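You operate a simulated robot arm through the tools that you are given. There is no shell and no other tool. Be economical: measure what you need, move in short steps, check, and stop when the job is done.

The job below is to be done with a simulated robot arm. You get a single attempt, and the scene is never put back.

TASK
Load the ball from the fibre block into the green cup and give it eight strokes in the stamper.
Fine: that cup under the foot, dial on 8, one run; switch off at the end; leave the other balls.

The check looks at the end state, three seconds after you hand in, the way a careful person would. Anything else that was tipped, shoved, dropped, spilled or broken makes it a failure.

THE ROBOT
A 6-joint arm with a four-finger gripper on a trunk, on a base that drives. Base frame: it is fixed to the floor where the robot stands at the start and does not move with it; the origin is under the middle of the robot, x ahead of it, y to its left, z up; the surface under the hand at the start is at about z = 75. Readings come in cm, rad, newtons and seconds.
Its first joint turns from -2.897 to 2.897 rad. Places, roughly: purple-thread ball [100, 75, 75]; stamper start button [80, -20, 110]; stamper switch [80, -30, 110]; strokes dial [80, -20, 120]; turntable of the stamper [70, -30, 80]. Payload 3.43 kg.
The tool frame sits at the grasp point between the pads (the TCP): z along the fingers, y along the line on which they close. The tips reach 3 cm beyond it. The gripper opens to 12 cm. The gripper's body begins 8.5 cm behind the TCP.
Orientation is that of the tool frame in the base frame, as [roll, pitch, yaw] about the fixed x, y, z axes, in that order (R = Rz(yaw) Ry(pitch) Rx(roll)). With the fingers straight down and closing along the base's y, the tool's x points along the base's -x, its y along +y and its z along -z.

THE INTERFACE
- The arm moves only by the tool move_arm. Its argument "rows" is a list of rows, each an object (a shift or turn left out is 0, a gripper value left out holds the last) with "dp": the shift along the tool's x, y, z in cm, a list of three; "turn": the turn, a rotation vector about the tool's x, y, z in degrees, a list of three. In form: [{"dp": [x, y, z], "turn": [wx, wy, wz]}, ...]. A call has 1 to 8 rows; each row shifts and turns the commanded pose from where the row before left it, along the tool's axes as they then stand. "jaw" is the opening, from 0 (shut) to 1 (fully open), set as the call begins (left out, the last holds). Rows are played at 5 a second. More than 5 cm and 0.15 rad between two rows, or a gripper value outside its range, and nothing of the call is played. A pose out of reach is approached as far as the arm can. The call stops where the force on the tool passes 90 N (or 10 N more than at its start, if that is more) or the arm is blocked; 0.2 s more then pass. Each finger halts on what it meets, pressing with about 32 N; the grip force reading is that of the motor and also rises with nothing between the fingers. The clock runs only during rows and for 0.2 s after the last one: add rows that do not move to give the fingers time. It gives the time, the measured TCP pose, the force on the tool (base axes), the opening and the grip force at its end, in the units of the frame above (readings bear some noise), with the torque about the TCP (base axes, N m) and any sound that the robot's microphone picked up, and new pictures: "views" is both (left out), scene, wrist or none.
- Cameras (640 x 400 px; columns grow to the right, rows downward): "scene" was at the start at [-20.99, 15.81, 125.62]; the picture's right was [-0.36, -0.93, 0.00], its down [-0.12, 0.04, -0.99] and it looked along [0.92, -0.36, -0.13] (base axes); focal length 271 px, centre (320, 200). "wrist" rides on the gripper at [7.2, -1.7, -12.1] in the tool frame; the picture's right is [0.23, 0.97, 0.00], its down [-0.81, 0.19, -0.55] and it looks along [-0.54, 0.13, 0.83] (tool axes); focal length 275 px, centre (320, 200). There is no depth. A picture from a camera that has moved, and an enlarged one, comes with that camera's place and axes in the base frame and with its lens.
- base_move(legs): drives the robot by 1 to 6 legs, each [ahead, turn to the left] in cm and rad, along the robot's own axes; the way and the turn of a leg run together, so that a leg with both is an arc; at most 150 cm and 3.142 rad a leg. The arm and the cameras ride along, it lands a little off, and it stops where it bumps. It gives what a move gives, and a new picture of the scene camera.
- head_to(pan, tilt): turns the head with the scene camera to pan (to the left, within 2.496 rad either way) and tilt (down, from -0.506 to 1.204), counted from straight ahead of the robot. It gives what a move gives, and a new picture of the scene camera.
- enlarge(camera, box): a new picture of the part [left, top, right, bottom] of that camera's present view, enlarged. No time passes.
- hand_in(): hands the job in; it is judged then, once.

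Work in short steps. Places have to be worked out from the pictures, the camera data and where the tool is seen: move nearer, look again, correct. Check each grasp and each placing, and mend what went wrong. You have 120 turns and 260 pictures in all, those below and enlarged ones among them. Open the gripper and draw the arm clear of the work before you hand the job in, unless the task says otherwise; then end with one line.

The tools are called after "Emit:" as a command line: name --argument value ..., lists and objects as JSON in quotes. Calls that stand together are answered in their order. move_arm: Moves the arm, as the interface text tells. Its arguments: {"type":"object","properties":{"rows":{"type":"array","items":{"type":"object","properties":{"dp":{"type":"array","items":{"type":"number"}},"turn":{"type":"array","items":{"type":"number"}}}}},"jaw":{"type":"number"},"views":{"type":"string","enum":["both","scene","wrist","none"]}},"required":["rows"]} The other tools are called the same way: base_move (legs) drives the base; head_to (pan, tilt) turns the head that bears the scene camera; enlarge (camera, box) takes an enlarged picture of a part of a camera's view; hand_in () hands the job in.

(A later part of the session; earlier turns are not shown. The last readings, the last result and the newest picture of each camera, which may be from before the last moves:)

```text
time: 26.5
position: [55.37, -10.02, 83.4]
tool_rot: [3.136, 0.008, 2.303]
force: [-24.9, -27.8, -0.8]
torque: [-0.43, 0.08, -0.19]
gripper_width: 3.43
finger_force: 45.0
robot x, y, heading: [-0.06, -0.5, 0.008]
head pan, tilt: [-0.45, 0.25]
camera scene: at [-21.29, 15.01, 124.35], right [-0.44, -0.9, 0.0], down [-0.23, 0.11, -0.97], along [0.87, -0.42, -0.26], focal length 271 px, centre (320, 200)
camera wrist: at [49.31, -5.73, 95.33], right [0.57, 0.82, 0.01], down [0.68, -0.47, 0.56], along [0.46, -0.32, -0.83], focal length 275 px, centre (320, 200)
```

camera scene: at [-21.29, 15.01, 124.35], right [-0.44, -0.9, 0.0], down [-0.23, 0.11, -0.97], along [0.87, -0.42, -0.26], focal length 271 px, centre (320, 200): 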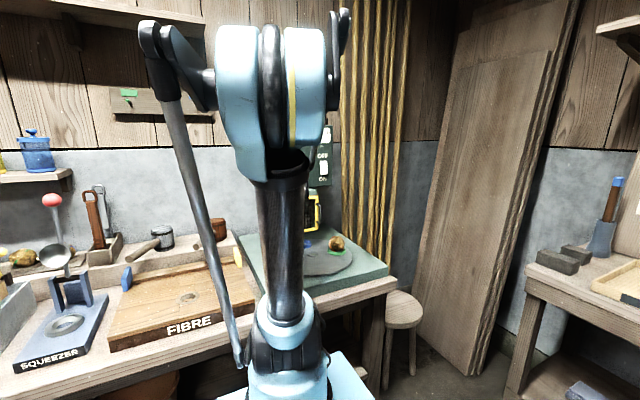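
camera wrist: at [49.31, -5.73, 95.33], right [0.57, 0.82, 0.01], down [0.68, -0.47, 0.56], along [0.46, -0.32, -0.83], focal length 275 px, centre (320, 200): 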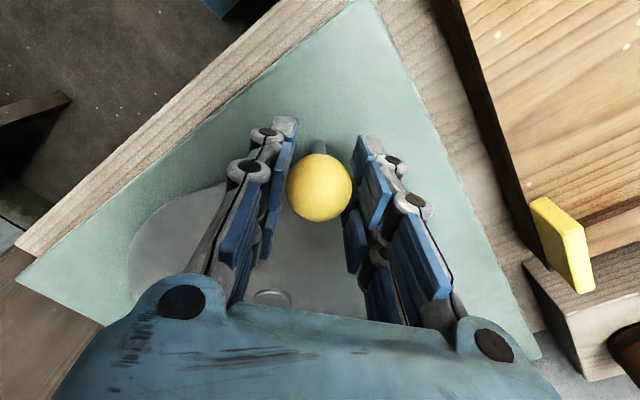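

The knob is gripped (3.4 cm). I turn the table counter-clockwise in rigid 8° steps about the hub; first two steps to test.

Emit:
move_arm --rows '[{"dp": [-0.03, -1.42, 0], "turn": [0, 0, -4]}, {"dp": [-0.03, -1.42, 0], "turn": [0, 0, -4]}, {"dp": [-0.03, -1.42, 0], "turn": [0, 0, -4]}, {"dp": [-0.03, -1.42, 0], "turn": [0, 0, -4]}, {"dp": [0, 0, 0]}]' --views "wrist"

Emit:
enlarge --camera "scene" --box '[270, 170, 370, 290]'

```text
time: 27.7
position: [51.78, -14.1, 83.27]
tool_rot: [3.136, 0.009, 2.584]
force: [-13.9, 8.7, -4.5]
torque: [0.17, 0.2, -0.1]
gripper_width: 3.36
finger_force: 45.0
robot x, y, heading: [-0.05, -0.19, -0.002]
head pan, tilt: [-0.45, 0.25]
camera wrist: at [44.74, -11.7, 95.32], right [0.32, 0.95, 0.0], down [0.78, -0.27, 0.56], along [0.53, -0.18, -0.83], focal length 275 px, centre (320, 200)
```

wrist: 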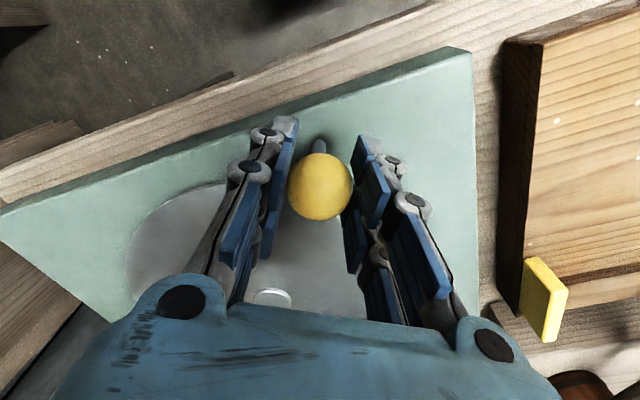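

```text
3.33 times, centred on (320, 230) of scene
camera zoom: at [-21.25, 15.11, 124.34], right [-0.44, -0.9, 0.01], down [-0.23, 0.11, -0.97], along [0.87, -0.42, -0.26], focal length 902 px, centre (320, 100)
```

zoom: 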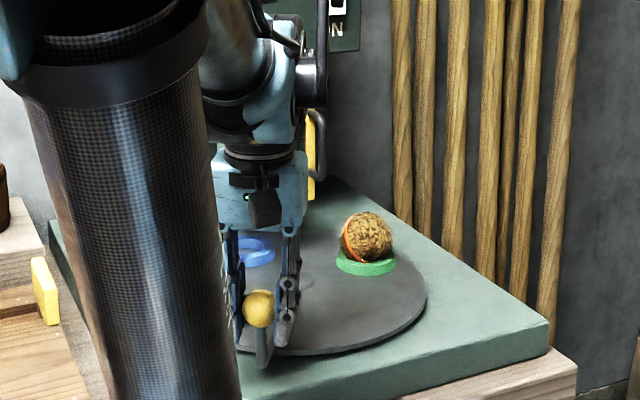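

It turns freely, ball stable. Slight outward pull, so I correct by 0.3 cm outward and continue 48°.

Emit:
move_arm --rows '[{"dp": [0.24, -2.13, 0], "turn": [0, 0, -6]}, {"dp": [-0.07, -2.13, 0], "turn": [0, 0, -6]}, {"dp": [-0.07, -2.13, 0], "turn": [0, 0, -6]}, {"dp": [-0.07, -2.13, 0], "turn": [0, 0, -6]}, {"dp": [-0.07, -2.13, 0], "turn": [0, 0, -6]}, {"dp": [-0.07, -2.13, 0], "turn": [0, 0, -6]}, {"dp": [-0.07, -2.13, 0], "turn": [0, 0, -6]}, {"dp": [-0.07, -2.13, 0], "turn": [0, 0, -6]}]' --views "both"

```text
time: 29.5
position: [48.96, -30.55, 83.26]
tool_rot: [-3.138, 0.01, -2.861]
force: [13.9, 2.2, -17.7]
torque: [-0.26, 0.4, -0.38]
gripper_width: 3.32
finger_force: 45.0
robot x, y, heading: [0.18, -0.21, -0.001]
head pan, tilt: [-0.45, 0.25]
camera scene: at [-21.12, 15.06, 124.37], right [-0.43, -0.9, 0.01], down [-0.24, 0.11, -0.97], along [0.87, -0.42, -0.26], focal length 271 px, centre (320, 200)
camera wrist: at [42.49, -34.0, 95.34], right [-0.49, 0.87, -0.01], down [0.72, 0.41, 0.56], along [0.49, 0.27, -0.83], focal length 275 px, centre (320, 200)
```

scene: 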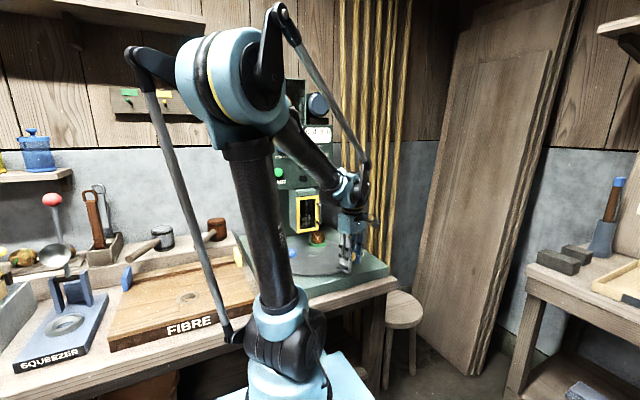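
wrist: 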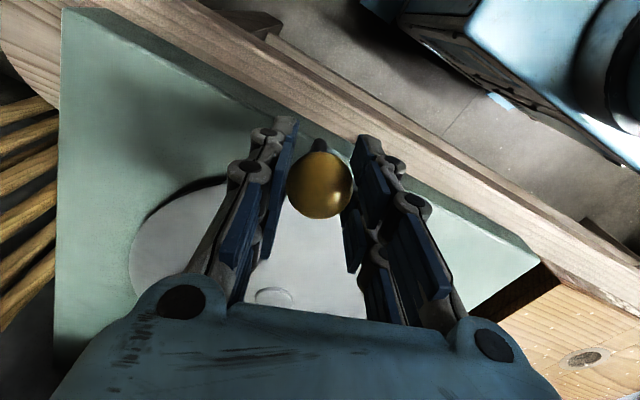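

Emit:
enlarge --camera "scene" --box '[270, 170, 370, 290]'

Emit:
move_arm --rows '[{"dp": [-0.3, -1.78, 0], "turn": [0, 0, -5]}, {"dp": [-0.06, -1.78, 0], "turn": [0, 0, -5]}, {"dp": [-0.06, -1.78, 0], "turn": [0, 0, -5]}, {"dp": [-0.06, -1.78, 0], "turn": [0, 0, -5]}, {"dp": [-0.06, -1.78, 0], "turn": [0, 0, -5]}, {"dp": [0, 0, 0]}]' --views "wrist"

Emit:
enlarge --camera "scene" --box '[270, 170, 370, 290]'

```text
3.33 times, centred on (320, 230) of scene
camera zoom: at [-21.12, 15.06, 124.37], right [-0.43, -0.9, 0.01], down [-0.24, 0.11, -0.97], along [0.87, -0.42, -0.26], focal length 902 px, centre (320, 100)
```

zoom: 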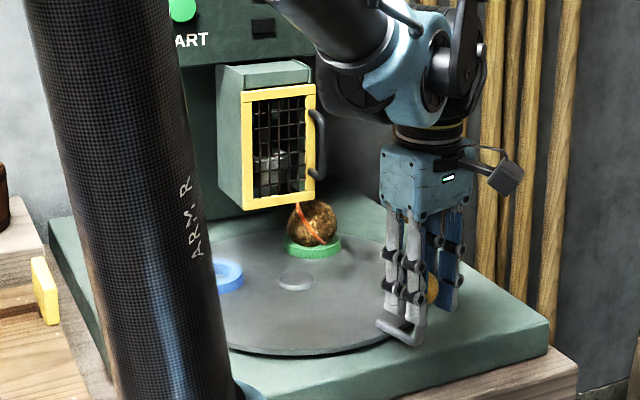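

```text
time: 30.9
position: [53.07, -38.34, 83.32]
tool_rot: [-3.132, 0.009, -2.426]
force: [-30.7, -25.9, 19.9]
torque: [-0.34, 0.36, -0.02]
gripper_width: 3.33
finger_force: 45.1
robot x, y, heading: [0.27, -0.25, -0.001]
head pan, tilt: [-0.45, 0.25]
camera wrist: at [48.8, -44.2, 95.43], right [-0.81, 0.58, -0.01], down [0.48, 0.68, 0.56], along [0.33, 0.45, -0.83], focal length 275 px, centre (320, 200)
```

wrist: 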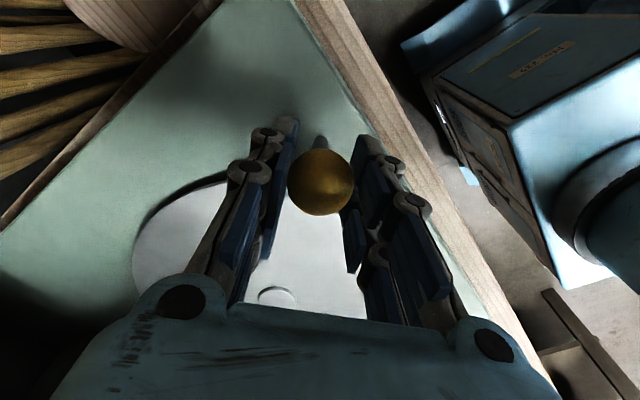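

```text
3.33 times, centred on (320, 230) of scene
camera zoom: at [-21.34, 15.05, 124.33], right [-0.44, -0.9, 0.0], down [-0.23, 0.11, -0.97], along [0.87, -0.42, -0.26], focal length 902 px, centre (320, 100)
```

zoom: 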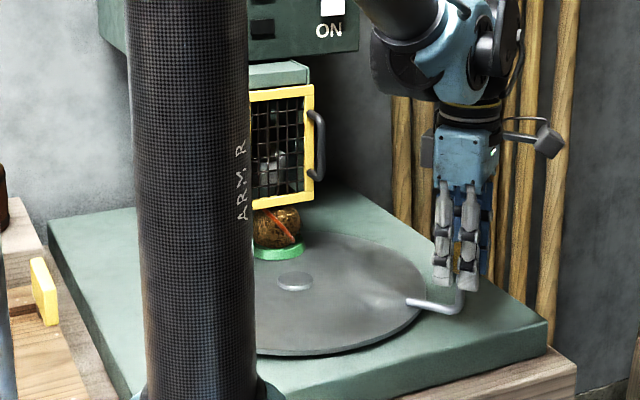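

89° done; the green cup nears the guard. I correct 0.35 cm outward and go another 10°.

Emit:
move_arm --rows '[{"dp": [0.35, -0.9, 0], "turn": [0, 0, -2.5]}, {"dp": [-0.02, -0.9, 0], "turn": [0, 0, -2.5]}, {"dp": [-0.02, -0.9, 0], "turn": [0, 0, -2.5]}, {"dp": [-0.02, -0.9, 0], "turn": [0, 0, -2.5]}, {"dp": [0, 0, 0]}]' --views "none"

Emit:
enlarge --camera "scene" --box '[270, 170, 370, 290]'

```text
time: 32.1
position: [55.66, -40.89, 83.47]
tool_rot: [-3.135, 0.007, -2.252]
force: [-0.9, 30.9, -31.9]
torque: [0.27, -0.2, -0.1]
gripper_width: 3.34
finger_force: 44.9
robot x, y, heading: [-0.03, -0.16, 0.001]
head pan, tilt: [-0.45, 0.25]
```

```text
3.33 times, centred on (320, 230) of scene
camera zoom: at [-21.13, 15.12, 124.37], right [-0.44, -0.9, 0.01], down [-0.24, 0.11, -0.97], along [0.87, -0.42, -0.26], focal length 902 px, centre (320, 100)
```

zoom: 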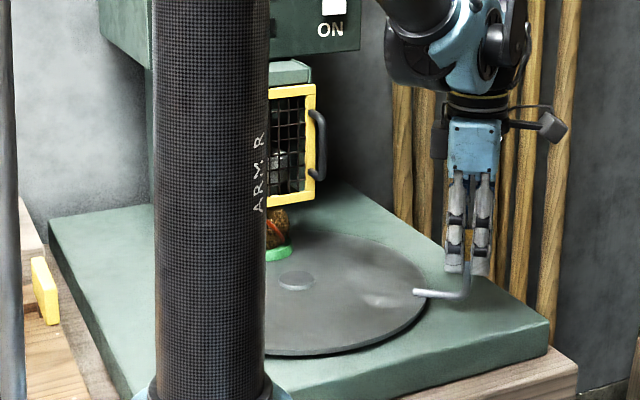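

About 99° turned. The trunk hides the cup, so I release the knob, lift, and look with the wrist camera.

Emit:
move_arm --rows '[{"dp": [0, 0, 0]}, {"dp": [0, 0, 0]}]' --jaw 0.6 --views "none"

Emit:
move_arm --rows '[{"dp": [0, 0, -2]}, {"dp": [0, 0, -4]}, {"dp": [0, 0, -4], "turn": [0, 0, 8]}, {"dp": [0, 0, -3], "turn": [0, 0, 8]}, {"dp": [0, 0, 0], "turn": [0, 0, 8]}, {"dp": [0, 0, 0], "turn": [0, 0, 8]}, {"dp": [0, 0, 0], "turn": [0, 0, 8]}, {"dp": [0, 0, 0]}]' --views "both"

```text
time: 32.7
position: [55.64, -40.95, 83.51]
tool_rot: [-3.132, 0.007, -2.252]
force: [-0.7, -0.5, -0.1]
torque: [-0.01, 0.01, 0.0]
gripper_width: 7.19
finger_force: 0.1
robot x, y, heading: [0.39, -0.08, -0.001]
head pan, tilt: [-0.45, 0.25]
```

```text
time: 34.5
position: [55.49, -40.8, 96.47]
tool_rot: [-3.14, 0.01, -2.951]
force: [0.5, -0.2, 0.5]
torque: [0.0, -0.02, 0.03]
gripper_width: 7.19
finger_force: 0.1
robot x, y, heading: [0.04, 0.2, 0.001]
head pan, tilt: [-0.45, 0.25]
camera scene: at [-21.21, 15.06, 124.36], right [-0.43, -0.9, 0.01], down [-0.24, 0.11, -0.97], along [0.87, -0.42, -0.26], focal length 271 px, centre (320, 200)
camera wrist: at [48.68, -43.76, 108.49], right [-0.41, 0.91, 0.0], down [0.75, 0.34, 0.56], along [0.51, 0.23, -0.83], focal length 275 px, centre (320, 200)
```

scene: 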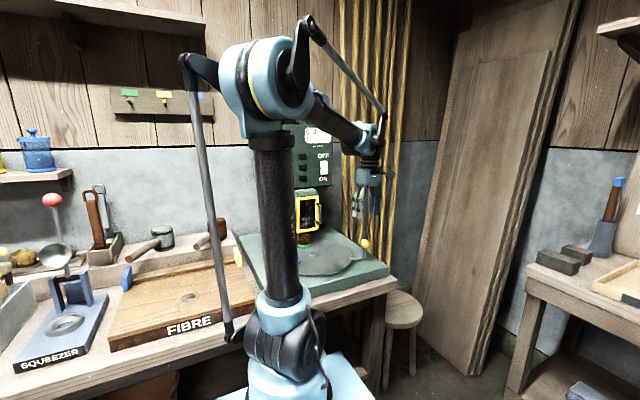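
wrist: 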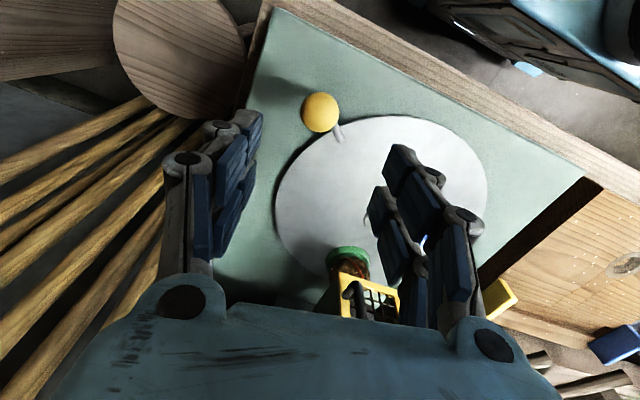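

I move the hand to face the guard squarely for a view of the cup under the foot.

Emit:
move_arm --rows '[{"dp": [0.5, 3.8, 0], "turn": [0, 0, 5.5]}, {"dp": [0.5, 3.8, 0], "turn": [0, 0, 5.5]}, {"dp": [0.5, 3.7, 0]}, {"dp": [0, 0, 0]}]' --jaw 1 --views "wrist"

Emit:
enlarge --camera "wrist" --box '[220, 100, 420, 310]'

Emit:
enlarge --camera "scene" --box '[270, 170, 370, 290]'

```text
time: 35.5
position: [52.74, -29.67, 96.37]
tool_rot: [3.141, 0.009, -3.14]
force: [0.3, 0.0, -0.5]
torque: [-0.01, 0.01, 0.02]
gripper_width: 11.99
finger_force: 0.0
robot x, y, heading: [-0.18, -0.12, -0.004]
head pan, tilt: [-0.45, 0.25]
camera wrist: at [45.59, -31.25, 108.5], right [-0.23, 0.97, 0.0], down [0.8, 0.19, 0.56], along [0.55, 0.13, -0.83], focal length 275 px, centre (320, 200)
```

wrist: 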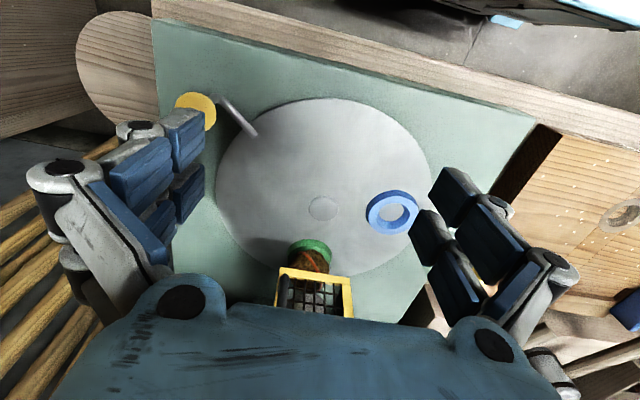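

```text
1.90 times, centred on (320, 205) of wrist
camera zoom: at [45.59, -31.25, 108.5], right [-0.23, 0.97, 0.0], down [0.8, 0.19, 0.56], along [0.55, 0.13, -0.83], focal length 524 px, centre (320, 190)
```

zoom: 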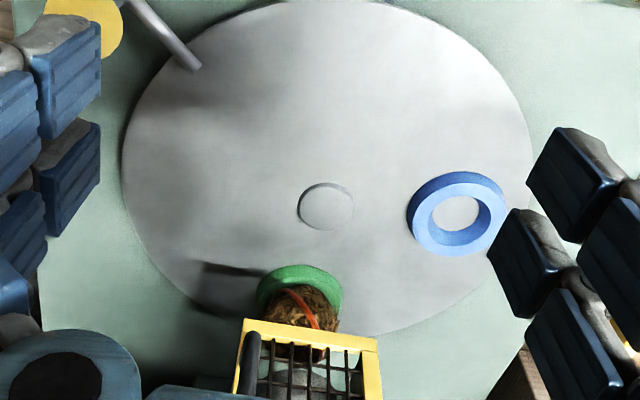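

```text
3.33 times, centred on (320, 230) of scene
camera zoom: at [-21.21, 15.07, 124.36], right [-0.44, -0.9, 0.01], down [-0.24, 0.11, -0.97], along [0.87, -0.42, -0.26], focal length 902 px, centre (320, 100)
```

zoom: 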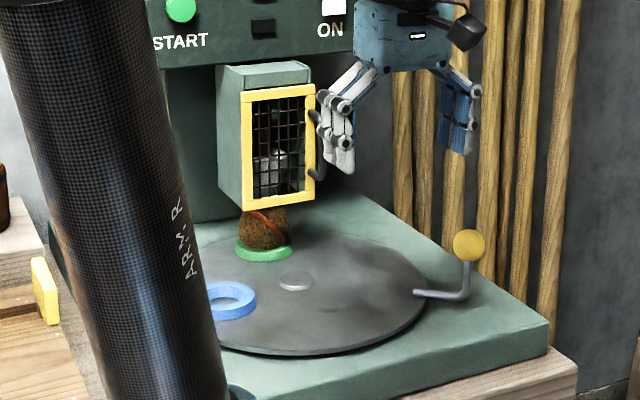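

Green now sits exactly where blue was, at angle ≈0° under the foot (y≈−25.4), guard door closed. Next: look at the panel.

Emit:
enlarge --camera "scene" --box '[240, 100, 350, 200]'

Emit:
move_arm --rows '[{"dp": [1, 4, -3]}, {"dp": [1, 4, -3]}, {"dp": [1, 4, -3]}, {"dp": [1, 4, -3]}, {"dp": [1, 4, -2]}, {"dp": [0, 4, -2]}, {"dp": [0, 0, 0]}]' --views "both"

```text
4.00 times, centred on (295, 150) of scene
camera zoom: at [-21.21, 15.07, 124.36], right [-0.44, -0.9, 0.01], down [-0.24, 0.11, -0.97], along [0.87, -0.42, -0.26], focal length 1082 px, centre (420, 400)
```

zoom: 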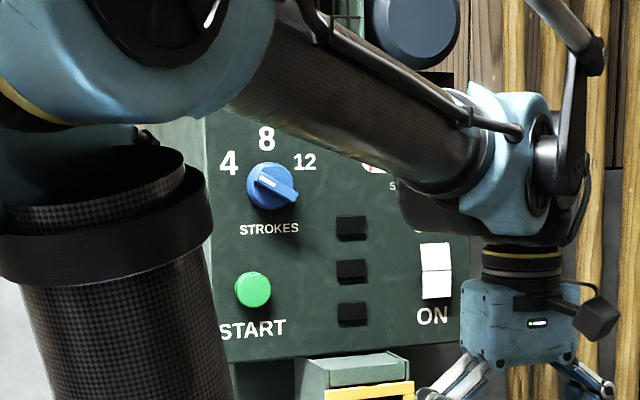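

```text
refused: row 1 steps farther than a row can; nothing moved
```

The dial's white mark points to 4; 8 is straight up, so it needs a clockwise turn. I estimate: dial (77.5, −17, 117.3), start button (78.7, −15.3, 107.4), switch (78.7, −35.2, 108.2). I retreat up and to y≈−17 in smaller rows.

Emit:
move_arm --rows '[{"dp": [-0.3, 1, -4]}, {"dp": [-0.3, 2.3, -3.5]}, {"dp": [-0.3, 2.3, -3.5]}, {"dp": [-0.3, 2.3, -3.5]}, {"dp": [-0.3, 2.3, -2.5]}, {"dp": [0, 2.3, 0]}, {"dp": [0, 0, 0]}]' --jaw 0.4 --views "none"

Emit:
move_arm --rows '[{"turn": [0, -8, 0]}, {"turn": [0, -8, 0]}, {"turn": [0, -8, 0]}, {"turn": [0, -8, 0]}, {"turn": [0, -8, 0]}, {"turn": [0, -8, 0]}, {"dp": [0, 0, 0]}]' --views "both"

```text
time: 37.1
position: [54.04, -17.03, 113.49]
tool_rot: [3.141, 0.012, -3.141]
force: [-0.3, -0.8, 0.2]
torque: [0.01, 0.0, 0.0]
gripper_width: 4.79
finger_force: 0.1
robot x, y, heading: [0.08, 0.44, 0.0]
head pan, tilt: [-0.45, 0.25]
```

```text
time: 38.7
position: [54.3, -17.13, 113.42]
tool_rot: [-3.14, 0.853, -3.14]
force: [0.7, 0.1, 0.3]
torque: [0.01, 0.0, -0.01]
gripper_width: 4.79
finger_force: 0.0
robot x, y, heading: [-0.04, -0.5, -0.002]
head pan, tilt: [-0.45, 0.25]
camera scene: at [-21.21, 15.09, 124.35], right [-0.44, -0.9, 0.01], down [-0.24, 0.11, -0.97], along [0.87, -0.42, -0.26], focal length 271 px, centre (320, 200)
camera wrist: at [40.61, -18.78, 116.03], right [-0.15, 0.97, -0.17], down [0.12, 0.19, 0.97], along [0.98, 0.13, -0.14], focal length 275 px, centre (320, 200)
```

scene: 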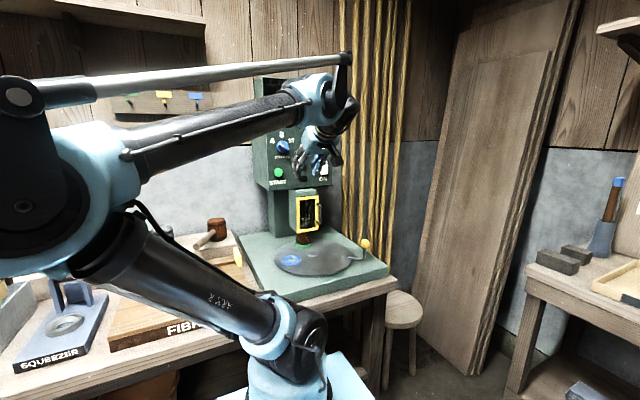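
wrist: 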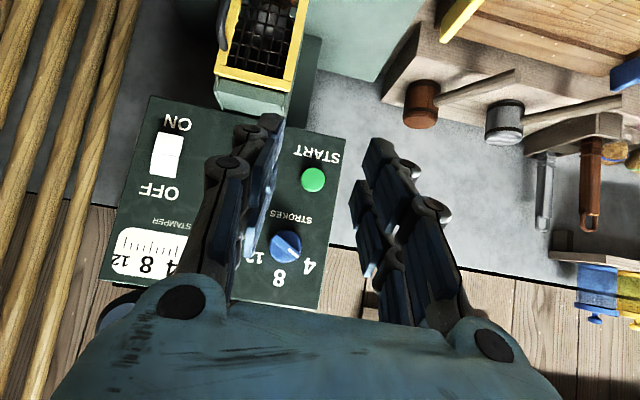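

The wrist now sees the panel (upside-down). I enlarge the dial and switch.

Emit:
enlarge --camera "wrist" --box '[230, 150, 350, 300]'

Emit:
enlarge --camera "wrist" --box '[100, 90, 220, 290]'

Emit:
enlarge --camera "scene" --box '[240, 110, 350, 250]'

```text
2.67 times, centred on (290, 225) of wrist
camera zoom: at [40.61, -18.78, 116.03], right [-0.15, 0.97, -0.17], down [0.12, 0.19, 0.97], along [0.98, 0.13, -0.14], focal length 734 px, centre (400, 133)
```

zoom: 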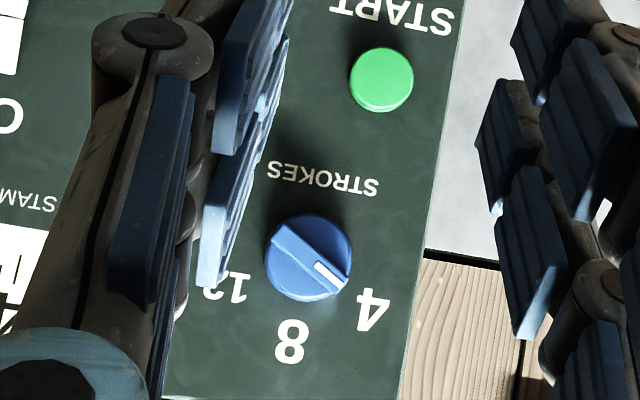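

```text
2.00 times, centred on (160, 190) of wrist
camera zoom: at [40.61, -18.78, 116.03], right [-0.15, 0.97, -0.17], down [0.12, 0.19, 0.97], along [0.98, 0.13, -0.14], focal length 551 px, centre (640, 220)
```

zoom: 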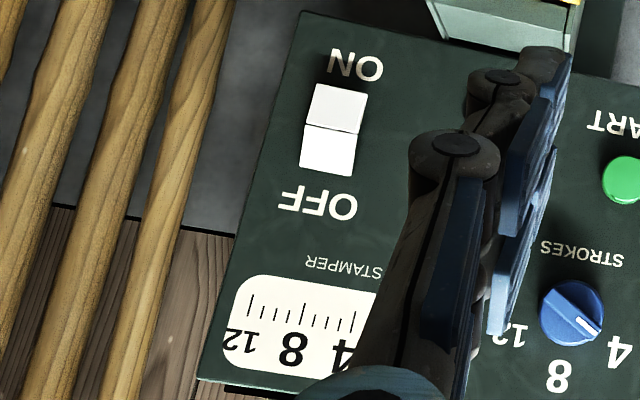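

```text
2.86 times, centred on (295, 180) of scene
camera zoom: at [-21.21, 15.09, 124.35], right [-0.44, -0.9, 0.01], down [-0.24, 0.11, -0.97], along [0.87, -0.42, -0.26], focal length 773 px, centre (391, 257)
```

zoom: 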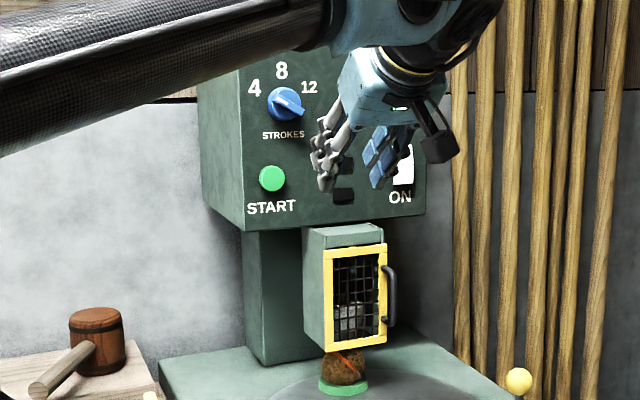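

Dial knob is ≈4.3 cm wide, centred (78, −17.2, 117.6), pointing at 4 (29° above the left); 8 is at 90°. I finish tilting the tool to horizontal and come up in front of the dial.

Emit:
move_arm --rows '[{"turn": [0, -8, 0]}, {"turn": [0, -8, 0]}, {"turn": [0, -8, 0]}, {"turn": [0, -8, 0]}, {"turn": [0, -8, 0]}, {"turn": [0, -1.1, 0]}, {"dp": [-2, 0, 2]}, {"dp": [-2.2, 0, 3]}]' --jaw 0.55 --views "none"

Emit:
move_arm --rows '[{"dp": [0, 0, 3]}, {"dp": [0, 0, 3]}, {"dp": [0, 0, 0]}]' --views "both"

```text
time: 40.5
position: [59.49, -17.19, 117.4]
tool_rot: [-2.92, 1.566, -2.92]
force: [-1.1, 0.3, 0.2]
torque: [0.05, 0.03, 0.03]
gripper_width: 6.59
finger_force: 0.0
robot x, y, heading: [-0.0, -0.3, -0.001]
head pan, tilt: [-0.45, 0.25]
```

```text
time: 41.3
position: [65.17, -17.41, 117.37]
tool_rot: [-2.971, 1.569, -2.971]
force: [0.5, -0.1, 0.6]
torque: [0.02, 0.04, -0.02]
gripper_width: 6.6
finger_force: 0.1
robot x, y, heading: [-0.04, 0.33, 0.002]
head pan, tilt: [-0.45, 0.25]
camera scene: at [-21.21, 15.08, 124.35], right [-0.44, -0.9, 0.01], down [-0.24, 0.11, -0.97], along [0.87, -0.42, -0.26], focal length 271 px, centre (320, 200)
camera wrist: at [53.15, -18.92, 110.42], right [0.0, 0.97, -0.23], down [-0.55, 0.19, 0.81], along [0.84, 0.13, 0.53], focal length 275 px, centre (320, 200)
```

scene: 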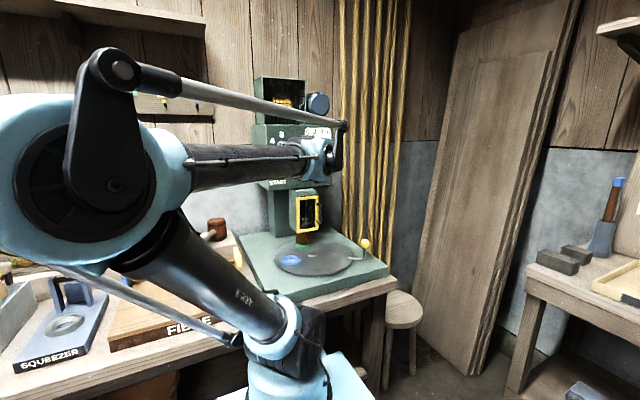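
wrist: 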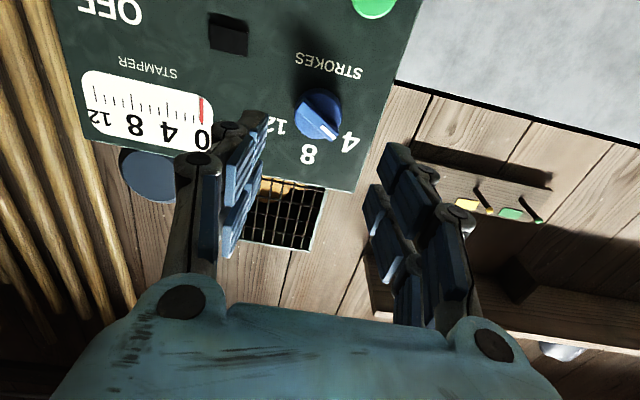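

Dial is dead ahead at (78, −17.4, 117.2). I advance 8 cm and look.

Emit:
move_arm --rows '[{"dp": [0.1, 0, 3]}, {"dp": [0, 0, 3]}, {"dp": [0, 0, 2]}, {"dp": [0, 0, 0]}]' --views "wrist"

Emit:
enlarge --camera "scene" --box '[240, 110, 350, 210]'

```text
time: 42.3
position: [73.16, -17.18, 117.55]
tool_rot: [-3.042, 1.568, -3.04]
force: [0.8, -0.4, 0.6]
torque: [0.0, -0.04, -0.02]
gripper_width: 6.6
finger_force: 0.0
robot x, y, heading: [0.26, -0.0, 0.002]
head pan, tilt: [-0.45, 0.25]
camera wrist: at [61.13, -18.92, 110.45], right [0.0, 0.97, -0.23], down [-0.55, 0.19, 0.81], along [0.84, 0.13, 0.53], focal length 275 px, centre (320, 200)
```

wrist: 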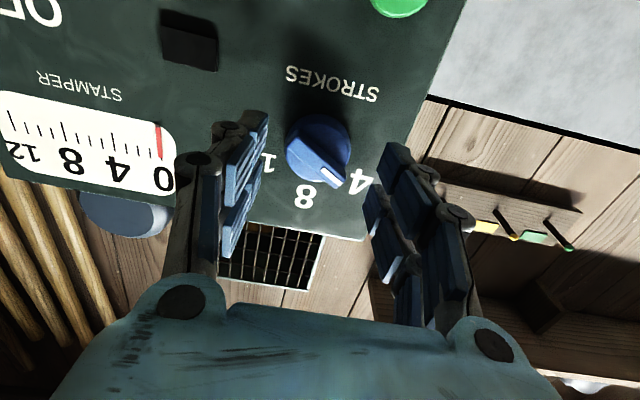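

```text
4.00 times, centred on (295, 160) of scene
camera zoom: at [-21.21, 15.08, 124.35], right [-0.44, -0.9, 0.01], down [-0.24, 0.11, -0.97], along [0.87, -0.42, -0.26], focal length 1082 px, centre (420, 360)
```

zoom: 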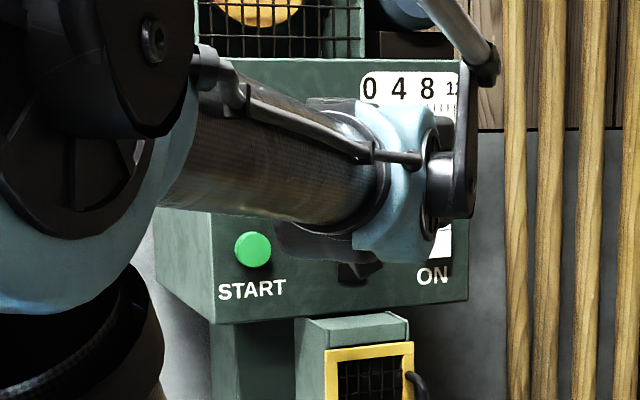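

I advance 2.6 cm more in small rows; the fingers straddle the dial.

Emit:
move_arm --rows '[{"dp": [0.2, -0.1, 1]}, {"dp": [0, 0, 0.8]}, {"dp": [0, 0, 0.8]}, {"dp": [0, 0, 0]}]' --views "wrist"

```text
time: 43.3
position: [75.79, -17.48, 117.17]
tool_rot: [-3.058, 1.569, -3.057]
force: [-0.2, -0.3, 0.0]
torque: [0.01, 0.04, -0.03]
gripper_width: 6.6
finger_force: 0.1
robot x, y, heading: [0.01, 0.01, -0.0]
head pan, tilt: [-0.45, 0.25]
camera wrist: at [63.74, -19.08, 110.22], right [0.0, 0.97, -0.23], down [-0.55, 0.19, 0.81], along [0.84, 0.13, 0.53], focal length 275 px, centre (320, 200)
```

wrist: 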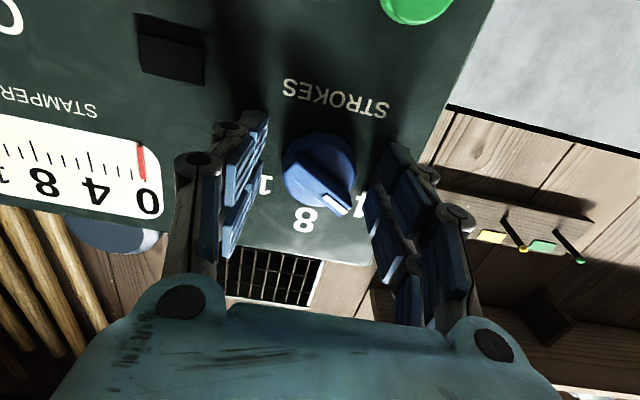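

Tips are at x≈78.8, past the dial's front (≈77.6). I close on the dial.

Emit:
move_arm --rows '[{"dp": [0, 0, 0]}, {"dp": [0, 0, 0]}, {"dp": [0, 0, 0]}]' --jaw 0.2 --views "wrist"

```text
time: 44.1
position: [75.84, -17.46, 117.16]
tool_rot: [-3.084, 1.568, -3.084]
force: [-1.7, -3.1, -0.7]
torque: [0.09, -0.05, -0.14]
gripper_width: 4.25
finger_force: 45.0
robot x, y, heading: [0.01, -0.23, -0.001]
head pan, tilt: [-0.45, 0.25]
camera wrist: at [63.72, -19.1, 110.22], right [0.0, 0.97, -0.23], down [-0.55, 0.19, 0.81], along [0.84, 0.13, 0.53], focal length 275 px, centre (320, 200)
```

wrist: 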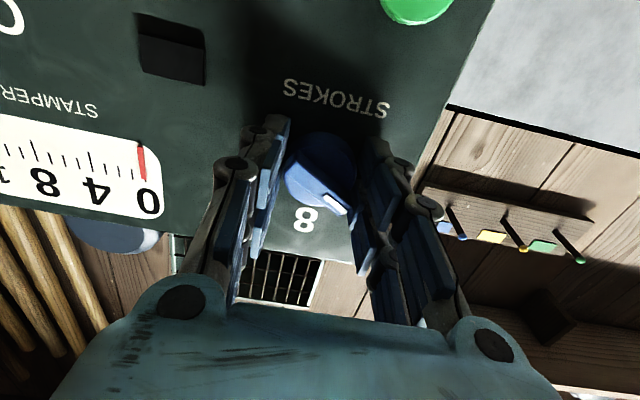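

Gripped at 4.25 cm, centred. I turn +30° about the tool axis first and check.

Emit:
move_arm --rows '[{"turn": [0, 0, 7.5]}, {"turn": [0, 0, 7.5]}, {"turn": [0, 0, 7.5]}, {"turn": [0, 0, 7.5]}, {"turn": [0, 0, 0]}]' --views "wrist"

```text
time: 45.3
position: [75.67, -17.41, 117.29]
tool_rot: [1.578, 1.046, 1.575]
force: [-3.2, -3.8, 17.7]
torque: [-0.01, -0.56, -0.09]
gripper_width: 4.24
finger_force: 45.0
robot x, y, heading: [-0.24, 0.27, -0.002]
head pan, tilt: [-0.45, 0.25]
camera wrist: at [63.73, -15.17, 110.34], right [0.0, 0.96, 0.29], down [-0.55, -0.24, 0.8], along [0.83, -0.16, 0.53], focal length 275 px, centre (320, 200)
```

wrist: 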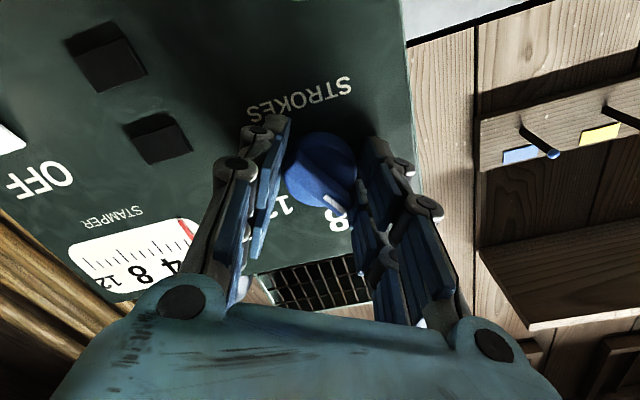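

The dial follows the hand. Another 30°.

Emit:
move_arm --rows '[{"turn": [0, 0, 7.5]}, {"turn": [0, 0, 7.5]}, {"turn": [0, 0, 7.5]}, {"turn": [0, 0, 7.5]}, {"turn": [0, 0, 0]}]' --views "wrist"

Emit:
move_arm --rows '[{"turn": [0, 0, 0]}, {"turn": [0, 0, 0]}]' --jaw 0.55 --views "wrist"

Emit:
enlarge --camera "wrist" --box '[220, 80, 420, 250]'

```text
time: 46.5
position: [75.71, -17.18, 117.4]
tool_rot: [1.574, 0.521, 1.572]
force: [2.1, 5.3, 48.4]
torque: [-0.1, -1.2, 0.62]
gripper_width: 4.24
finger_force: 45.4
robot x, y, heading: [0.16, 0.07, -0.001]
head pan, tilt: [-0.45, 0.25]
camera wrist: at [63.74, -11.86, 112.39], right [0.0, 0.68, 0.73], down [-0.55, -0.61, 0.57], along [0.83, -0.4, 0.38], focal length 275 px, centre (320, 200)
```

wrist: 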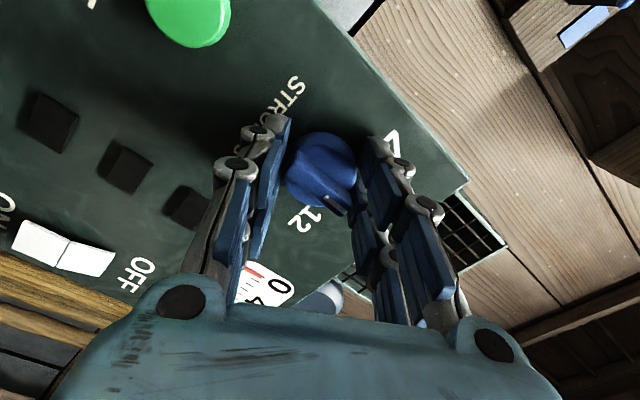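

```text
time: 47.1
position: [75.82, -17.37, 117.18]
tool_rot: [1.576, 0.524, 1.572]
force: [-0.4, -0.2, -1.1]
torque: [-0.03, 0.01, 0.0]
gripper_width: 6.62
finger_force: 0.0
robot x, y, heading: [0.12, -0.2, 0.003]
head pan, tilt: [-0.45, 0.25]
camera wrist: at [63.81, -11.92, 112.2], right [0.0, 0.69, 0.73], down [-0.55, -0.61, 0.57], along [0.83, -0.4, 0.38], focal length 275 px, centre (320, 200)
```

wrist: 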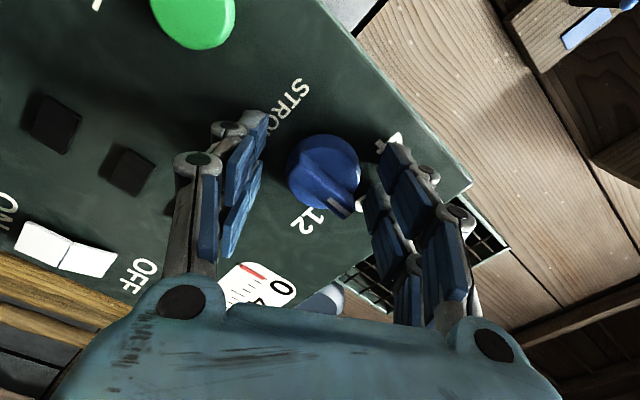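

```text
2.35 times, centred on (320, 165) of wrist
camera zoom: at [63.81, -11.92, 112.2], right [0.0, 0.69, 0.73], down [-0.55, -0.61, 0.57], along [0.83, -0.4, 0.38], focal length 648 px, centre (320, 282)
```

zoom: 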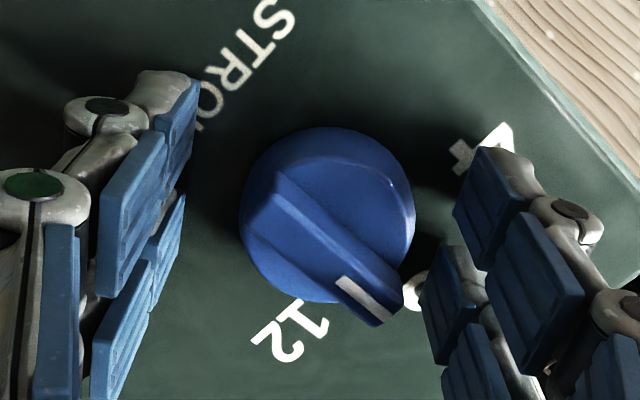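

I back off 8 cm and turn the hand back to read the dial.

Emit:
move_arm --rows '[{"dp": [0, 0, -2]}, {"dp": [0, 0, -3]}, {"dp": [0, 0, -3]}, {"turn": [0, 0, -8]}, {"turn": [0, 0, -8]}, {"turn": [0, 0, -8]}, {"turn": [0, 0, -8]}, {"turn": [0, 0, -8]}]' --views "none"

Emit:
move_arm --rows '[{"turn": [0, 0, -8]}, {"turn": [0, 0, -8]}, {"turn": [0, 0, -4]}, {"dp": [0, 0, -3]}]' --views "wrist"

Emit:
enlarge --camera "wrist" --box '[250, 50, 390, 190]'

```text
time: 48.9
position: [67.83, -17.42, 117.22]
tool_rot: [1.583, 1.226, 1.582]
force: [0.5, -1.0, -0.7]
torque: [0.02, -0.01, -0.05]
gripper_width: 6.6
finger_force: 0.0
robot x, y, heading: [-0.14, -0.35, 0.003]
head pan, tilt: [-0.45, 0.25]
```

```text
time: 49.9
position: [64.86, -17.39, 117.19]
tool_rot: [-2.737, 1.566, -2.738]
force: [0.0, 0.3, 0.5]
torque: [-0.01, 0.0, 0.02]
gripper_width: 6.61
finger_force: 0.0
robot x, y, heading: [-0.43, -0.01, -0.004]
head pan, tilt: [-0.45, 0.25]
camera wrist: at [52.76, -19.04, 110.03], right [0.0, 0.97, -0.23], down [-0.55, 0.19, 0.81], along [0.84, 0.13, 0.53], focal length 275 px, centre (320, 200)
```

wrist: 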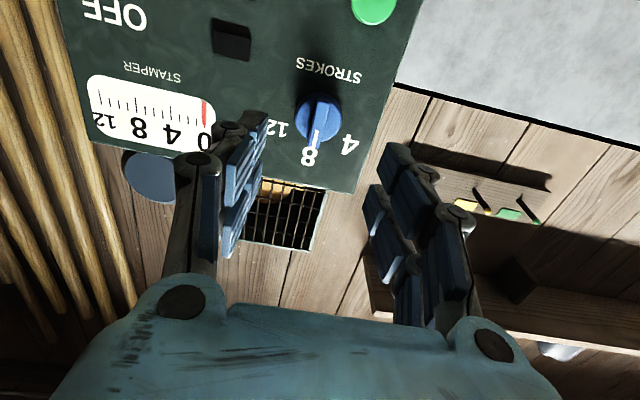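

```text
2.86 times, centred on (320, 120) of wrist
camera zoom: at [52.76, -19.04, 110.03], right [0.0, 0.97, -0.23], down [-0.55, 0.19, 0.81], along [0.84, 0.13, 0.53], focal length 786 px, centre (320, 429)
```

zoom: 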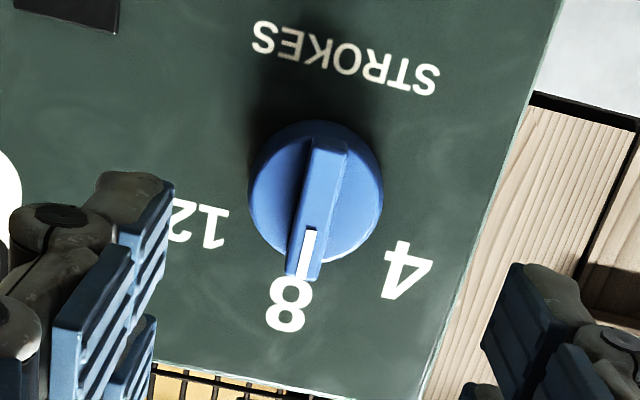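

The dial reads 8. Next the switch: I close the fingers and move in front of its lower (ON) half at (78.7, −35, 107).

Emit:
move_arm --rows '[{"dp": [2, -3.5, 0]}, {"dp": [2, -3.5, 0]}, {"dp": [2, -3.5, 0]}, {"dp": [2, -3.5, 0]}, {"dp": [2.2, -3.6, 0]}, {"dp": [0, 0, 3]}, {"dp": [0, 0, 0]}]' --jaw 0 --views "both"

Emit:
enlarge --camera "wrist" --box '[200, 30, 440, 230]'

```text
time: 51.5
position: [67.51, -34.92, 106.87]
tool_rot: [-3.03, 1.568, -3.033]
force: [0.2, 0.0, 0.3]
torque: [-0.01, 0.01, -0.01]
gripper_width: 0.0
finger_force: 31.9
robot x, y, heading: [-0.3, -0.11, 0.002]
head pan, tilt: [-0.45, 0.25]
camera scene: at [-21.21, 15.08, 124.36], right [-0.44, -0.9, 0.01], down [-0.24, 0.11, -0.97], along [0.87, -0.42, -0.26], focal length 271 px, centre (320, 200)
camera wrist: at [55.5, -36.47, 99.85], right [0.0, 0.97, -0.23], down [-0.55, 0.19, 0.81], along [0.84, 0.13, 0.53], focal length 275 px, centre (320, 200)
```

scene: 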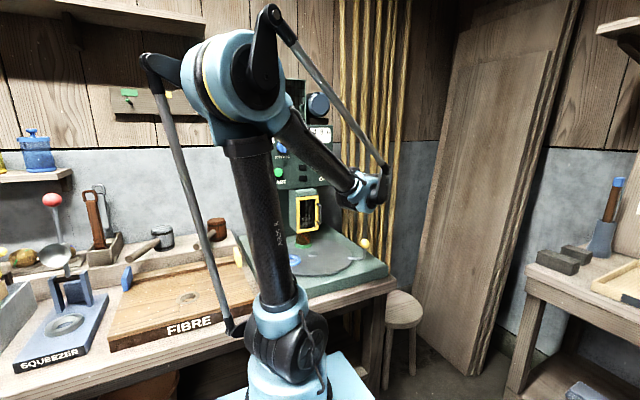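
wrist: 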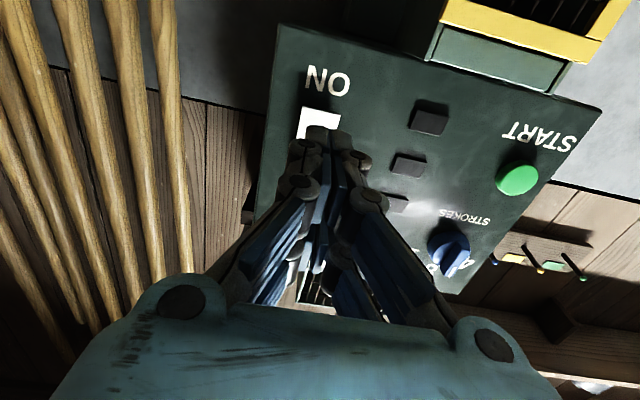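

```text
2.00 times, centred on (320, 130) of wrist
camera zoom: at [55.5, -36.47, 99.85], right [0.0, 0.97, -0.23], down [-0.55, 0.19, 0.81], along [0.84, 0.13, 0.53], focal length 551 px, centre (320, 340)
```

zoom: 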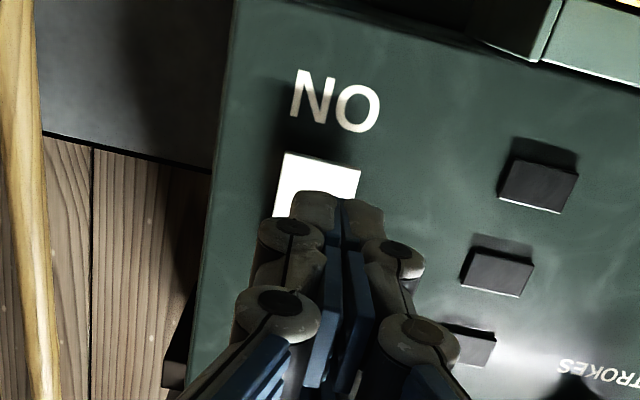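

The ON half's lower edge is at z≈106, y≈−34.8, so the tip at z≈106.9 meets it well. I advance, with small steps near contact.

Emit:
move_arm --rows '[{"dp": [0, 0, 3]}, {"dp": [0, 0, 2.5]}, {"dp": [0, 0, 1]}, {"dp": [0, 0, 0.6]}, {"dp": [0, 0, 0.5]}, {"dp": [0, 0, 0]}]' --views "wrist"

```text
time: 52.9
position: [75.27, -34.96, 107.02]
tool_rot: [-3.025, 1.567, -3.027]
force: [-10.0, 1.5, -3.1]
torque: [-0.02, -0.03, 0.02]
gripper_width: 0.57
finger_force: 33.7
robot x, y, heading: [-0.25, 0.29, -0.0]
head pan, tilt: [-0.45, 0.25]
camera wrist: at [63.22, -36.56, 99.97], right [0.0, 0.97, -0.23], down [-0.55, 0.19, 0.81], along [0.84, 0.13, 0.53], focal length 275 px, centre (320, 200)
```

wrist: 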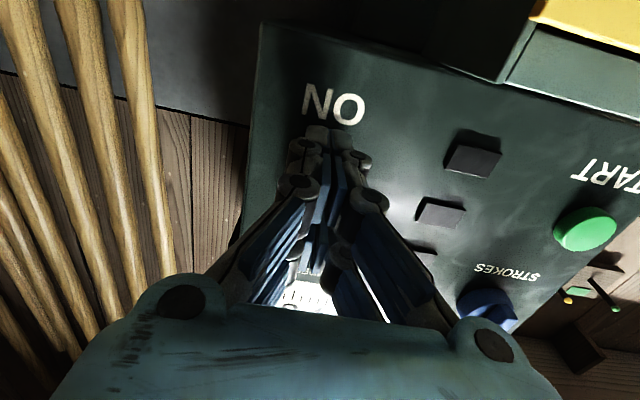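

Contact at 10 N. I push a little further.

Emit:
move_arm --rows '[{"dp": [0, 0, 0.4]}, {"dp": [0, 0, 0.4]}, {"dp": [0, 0, 0]}]' --views "none"

Emit:
move_arm --rows '[{"dp": [0, 0, -3]}, {"dp": [0, 0, -4]}, {"dp": [2.5, 0, -3]}, {"dp": [2.5, 0, 0]}]' --views "wrist"

Emit:
enlarge --camera "wrist" --box '[220, 30, 420, 200]'

Emit:
enlarge --camera "scene" --box '[250, 110, 350, 210]'

```text
time: 53.5
position: [74.58, -34.98, 107.51]
tool_rot: [-0.806, 1.565, -0.81]
force: [-0.5, -0.5, -0.1]
torque: [0.02, 0.09, 0.1]
gripper_width: 0.02
finger_force: 33.4
robot x, y, heading: [0.17, 0.01, -0.008]
head pan, tilt: [-0.45, 0.25]
stopped in row 2: the force on the tool passed its limit at 99 N (the readings are from after the stop); the commanded pose is now the measured one
```

```text
time: 54.5
position: [64.61, -34.89, 102.45]
tool_rot: [-0.874, 1.565, -0.875]
force: [0.3, 0.7, -0.6]
torque: [0.03, 0.01, -0.03]
gripper_width: 0.0
finger_force: 33.3
robot x, y, heading: [-0.64, -0.36, 0.002]
head pan, tilt: [-0.45, 0.25]
camera wrist: at [52.64, -36.5, 95.28], right [0.0, 0.97, -0.23], down [-0.55, 0.2, 0.81], along [0.83, 0.13, 0.54], focal length 275 px, centre (320, 200)
```

wrist: 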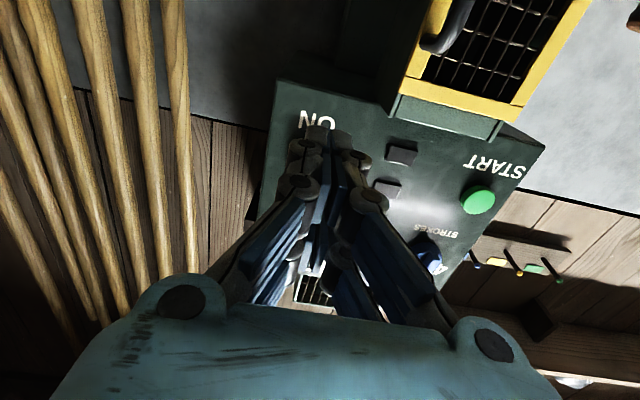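

```text
2.35 times, centred on (320, 115) of wrist
camera zoom: at [52.64, -36.5, 95.28], right [0.0, 0.97, -0.23], down [-0.55, 0.2, 0.81], along [0.83, 0.13, 0.54], focal length 648 px, centre (320, 400)
```

zoom: 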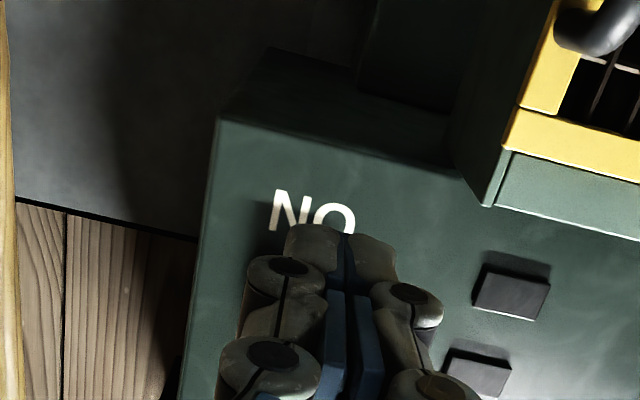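

```text
4.00 times, centred on (300, 160) of scene
camera zoom: at [-21.24, 15.12, 124.35], right [-0.44, -0.9, 0.01], down [-0.23, 0.11, -0.97], along [0.87, -0.42, -0.26], focal length 1082 px, centre (400, 360)
```

zoom: 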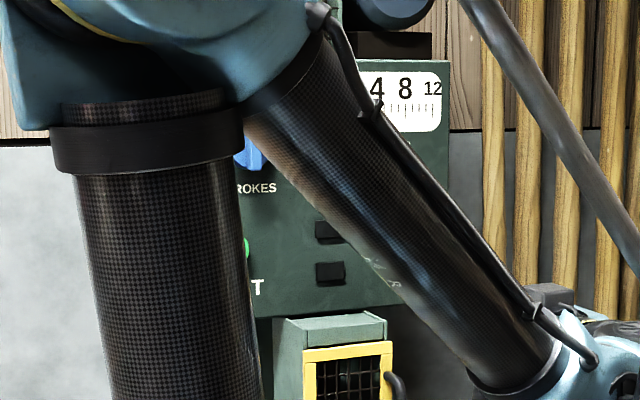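

I move over toward the START button, from where the wrist camera can see the switch.

Emit:
move_arm --rows '[{"dp": [-1, 4, 0]}, {"dp": [-1, 4, 0]}, {"dp": [-1, 4, 0]}, {"dp": [-1, 4, 0]}, {"dp": [-1, 3.6, 0]}, {"dp": [0, 0, 0]}]' --views "both"

Emit:
enlarge --camera "wrist" --box '[20, 0, 240, 180]'

```text
time: 55.9
position: [64.7, -15.38, 107.45]
tool_rot: [-0.863, 1.565, -0.864]
force: [-0.3, 0.1, 0.0]
torque: [-0.02, 0.04, 0.03]
gripper_width: 0.0
finger_force: 32.9
robot x, y, heading: [-0.02, -0.16, 0.003]
head pan, tilt: [-0.45, 0.25]
camera scene: at [-21.25, 15.11, 124.35], right [-0.44, -0.9, 0.01], down [-0.23, 0.11, -0.97], along [0.87, -0.42, -0.26], focal length 271 px, centre (320, 200)
camera wrist: at [52.71, -16.87, 100.3], right [0.0, 0.97, -0.23], down [-0.56, 0.2, 0.81], along [0.83, 0.13, 0.54], focal length 275 px, centre (320, 200)
```

scene: 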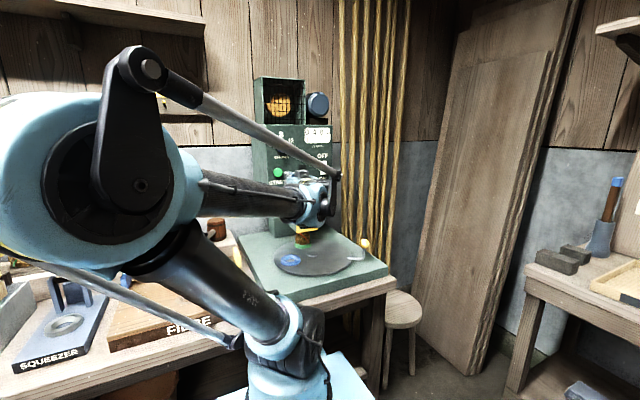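
wrist: 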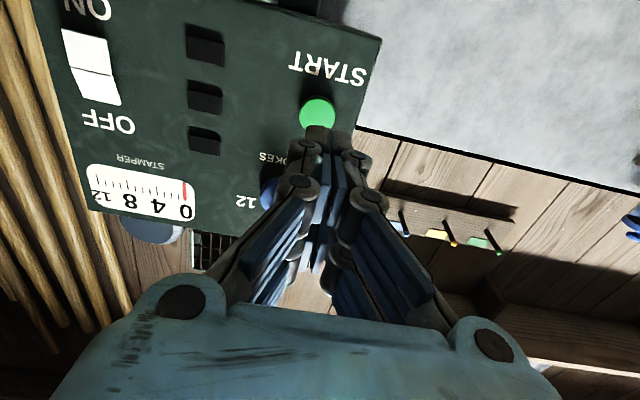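

```text
2.22 times, centred on (130, 90) of wrist
camera zoom: at [52.71, -16.87, 100.3], right [0.0, 0.97, -0.23], down [-0.56, 0.2, 0.81], along [0.83, 0.13, 0.54], focal length 612 px, centre (742, 444)
```

zoom: 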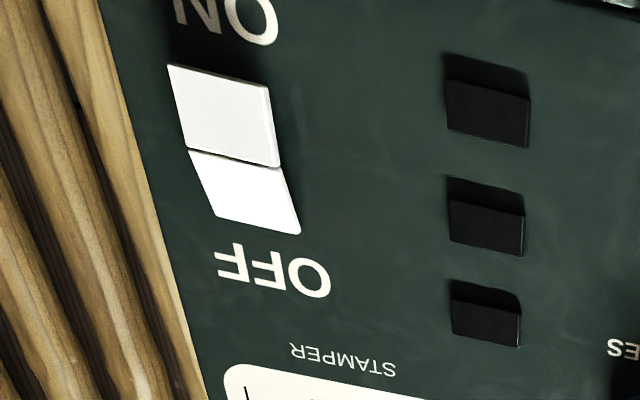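

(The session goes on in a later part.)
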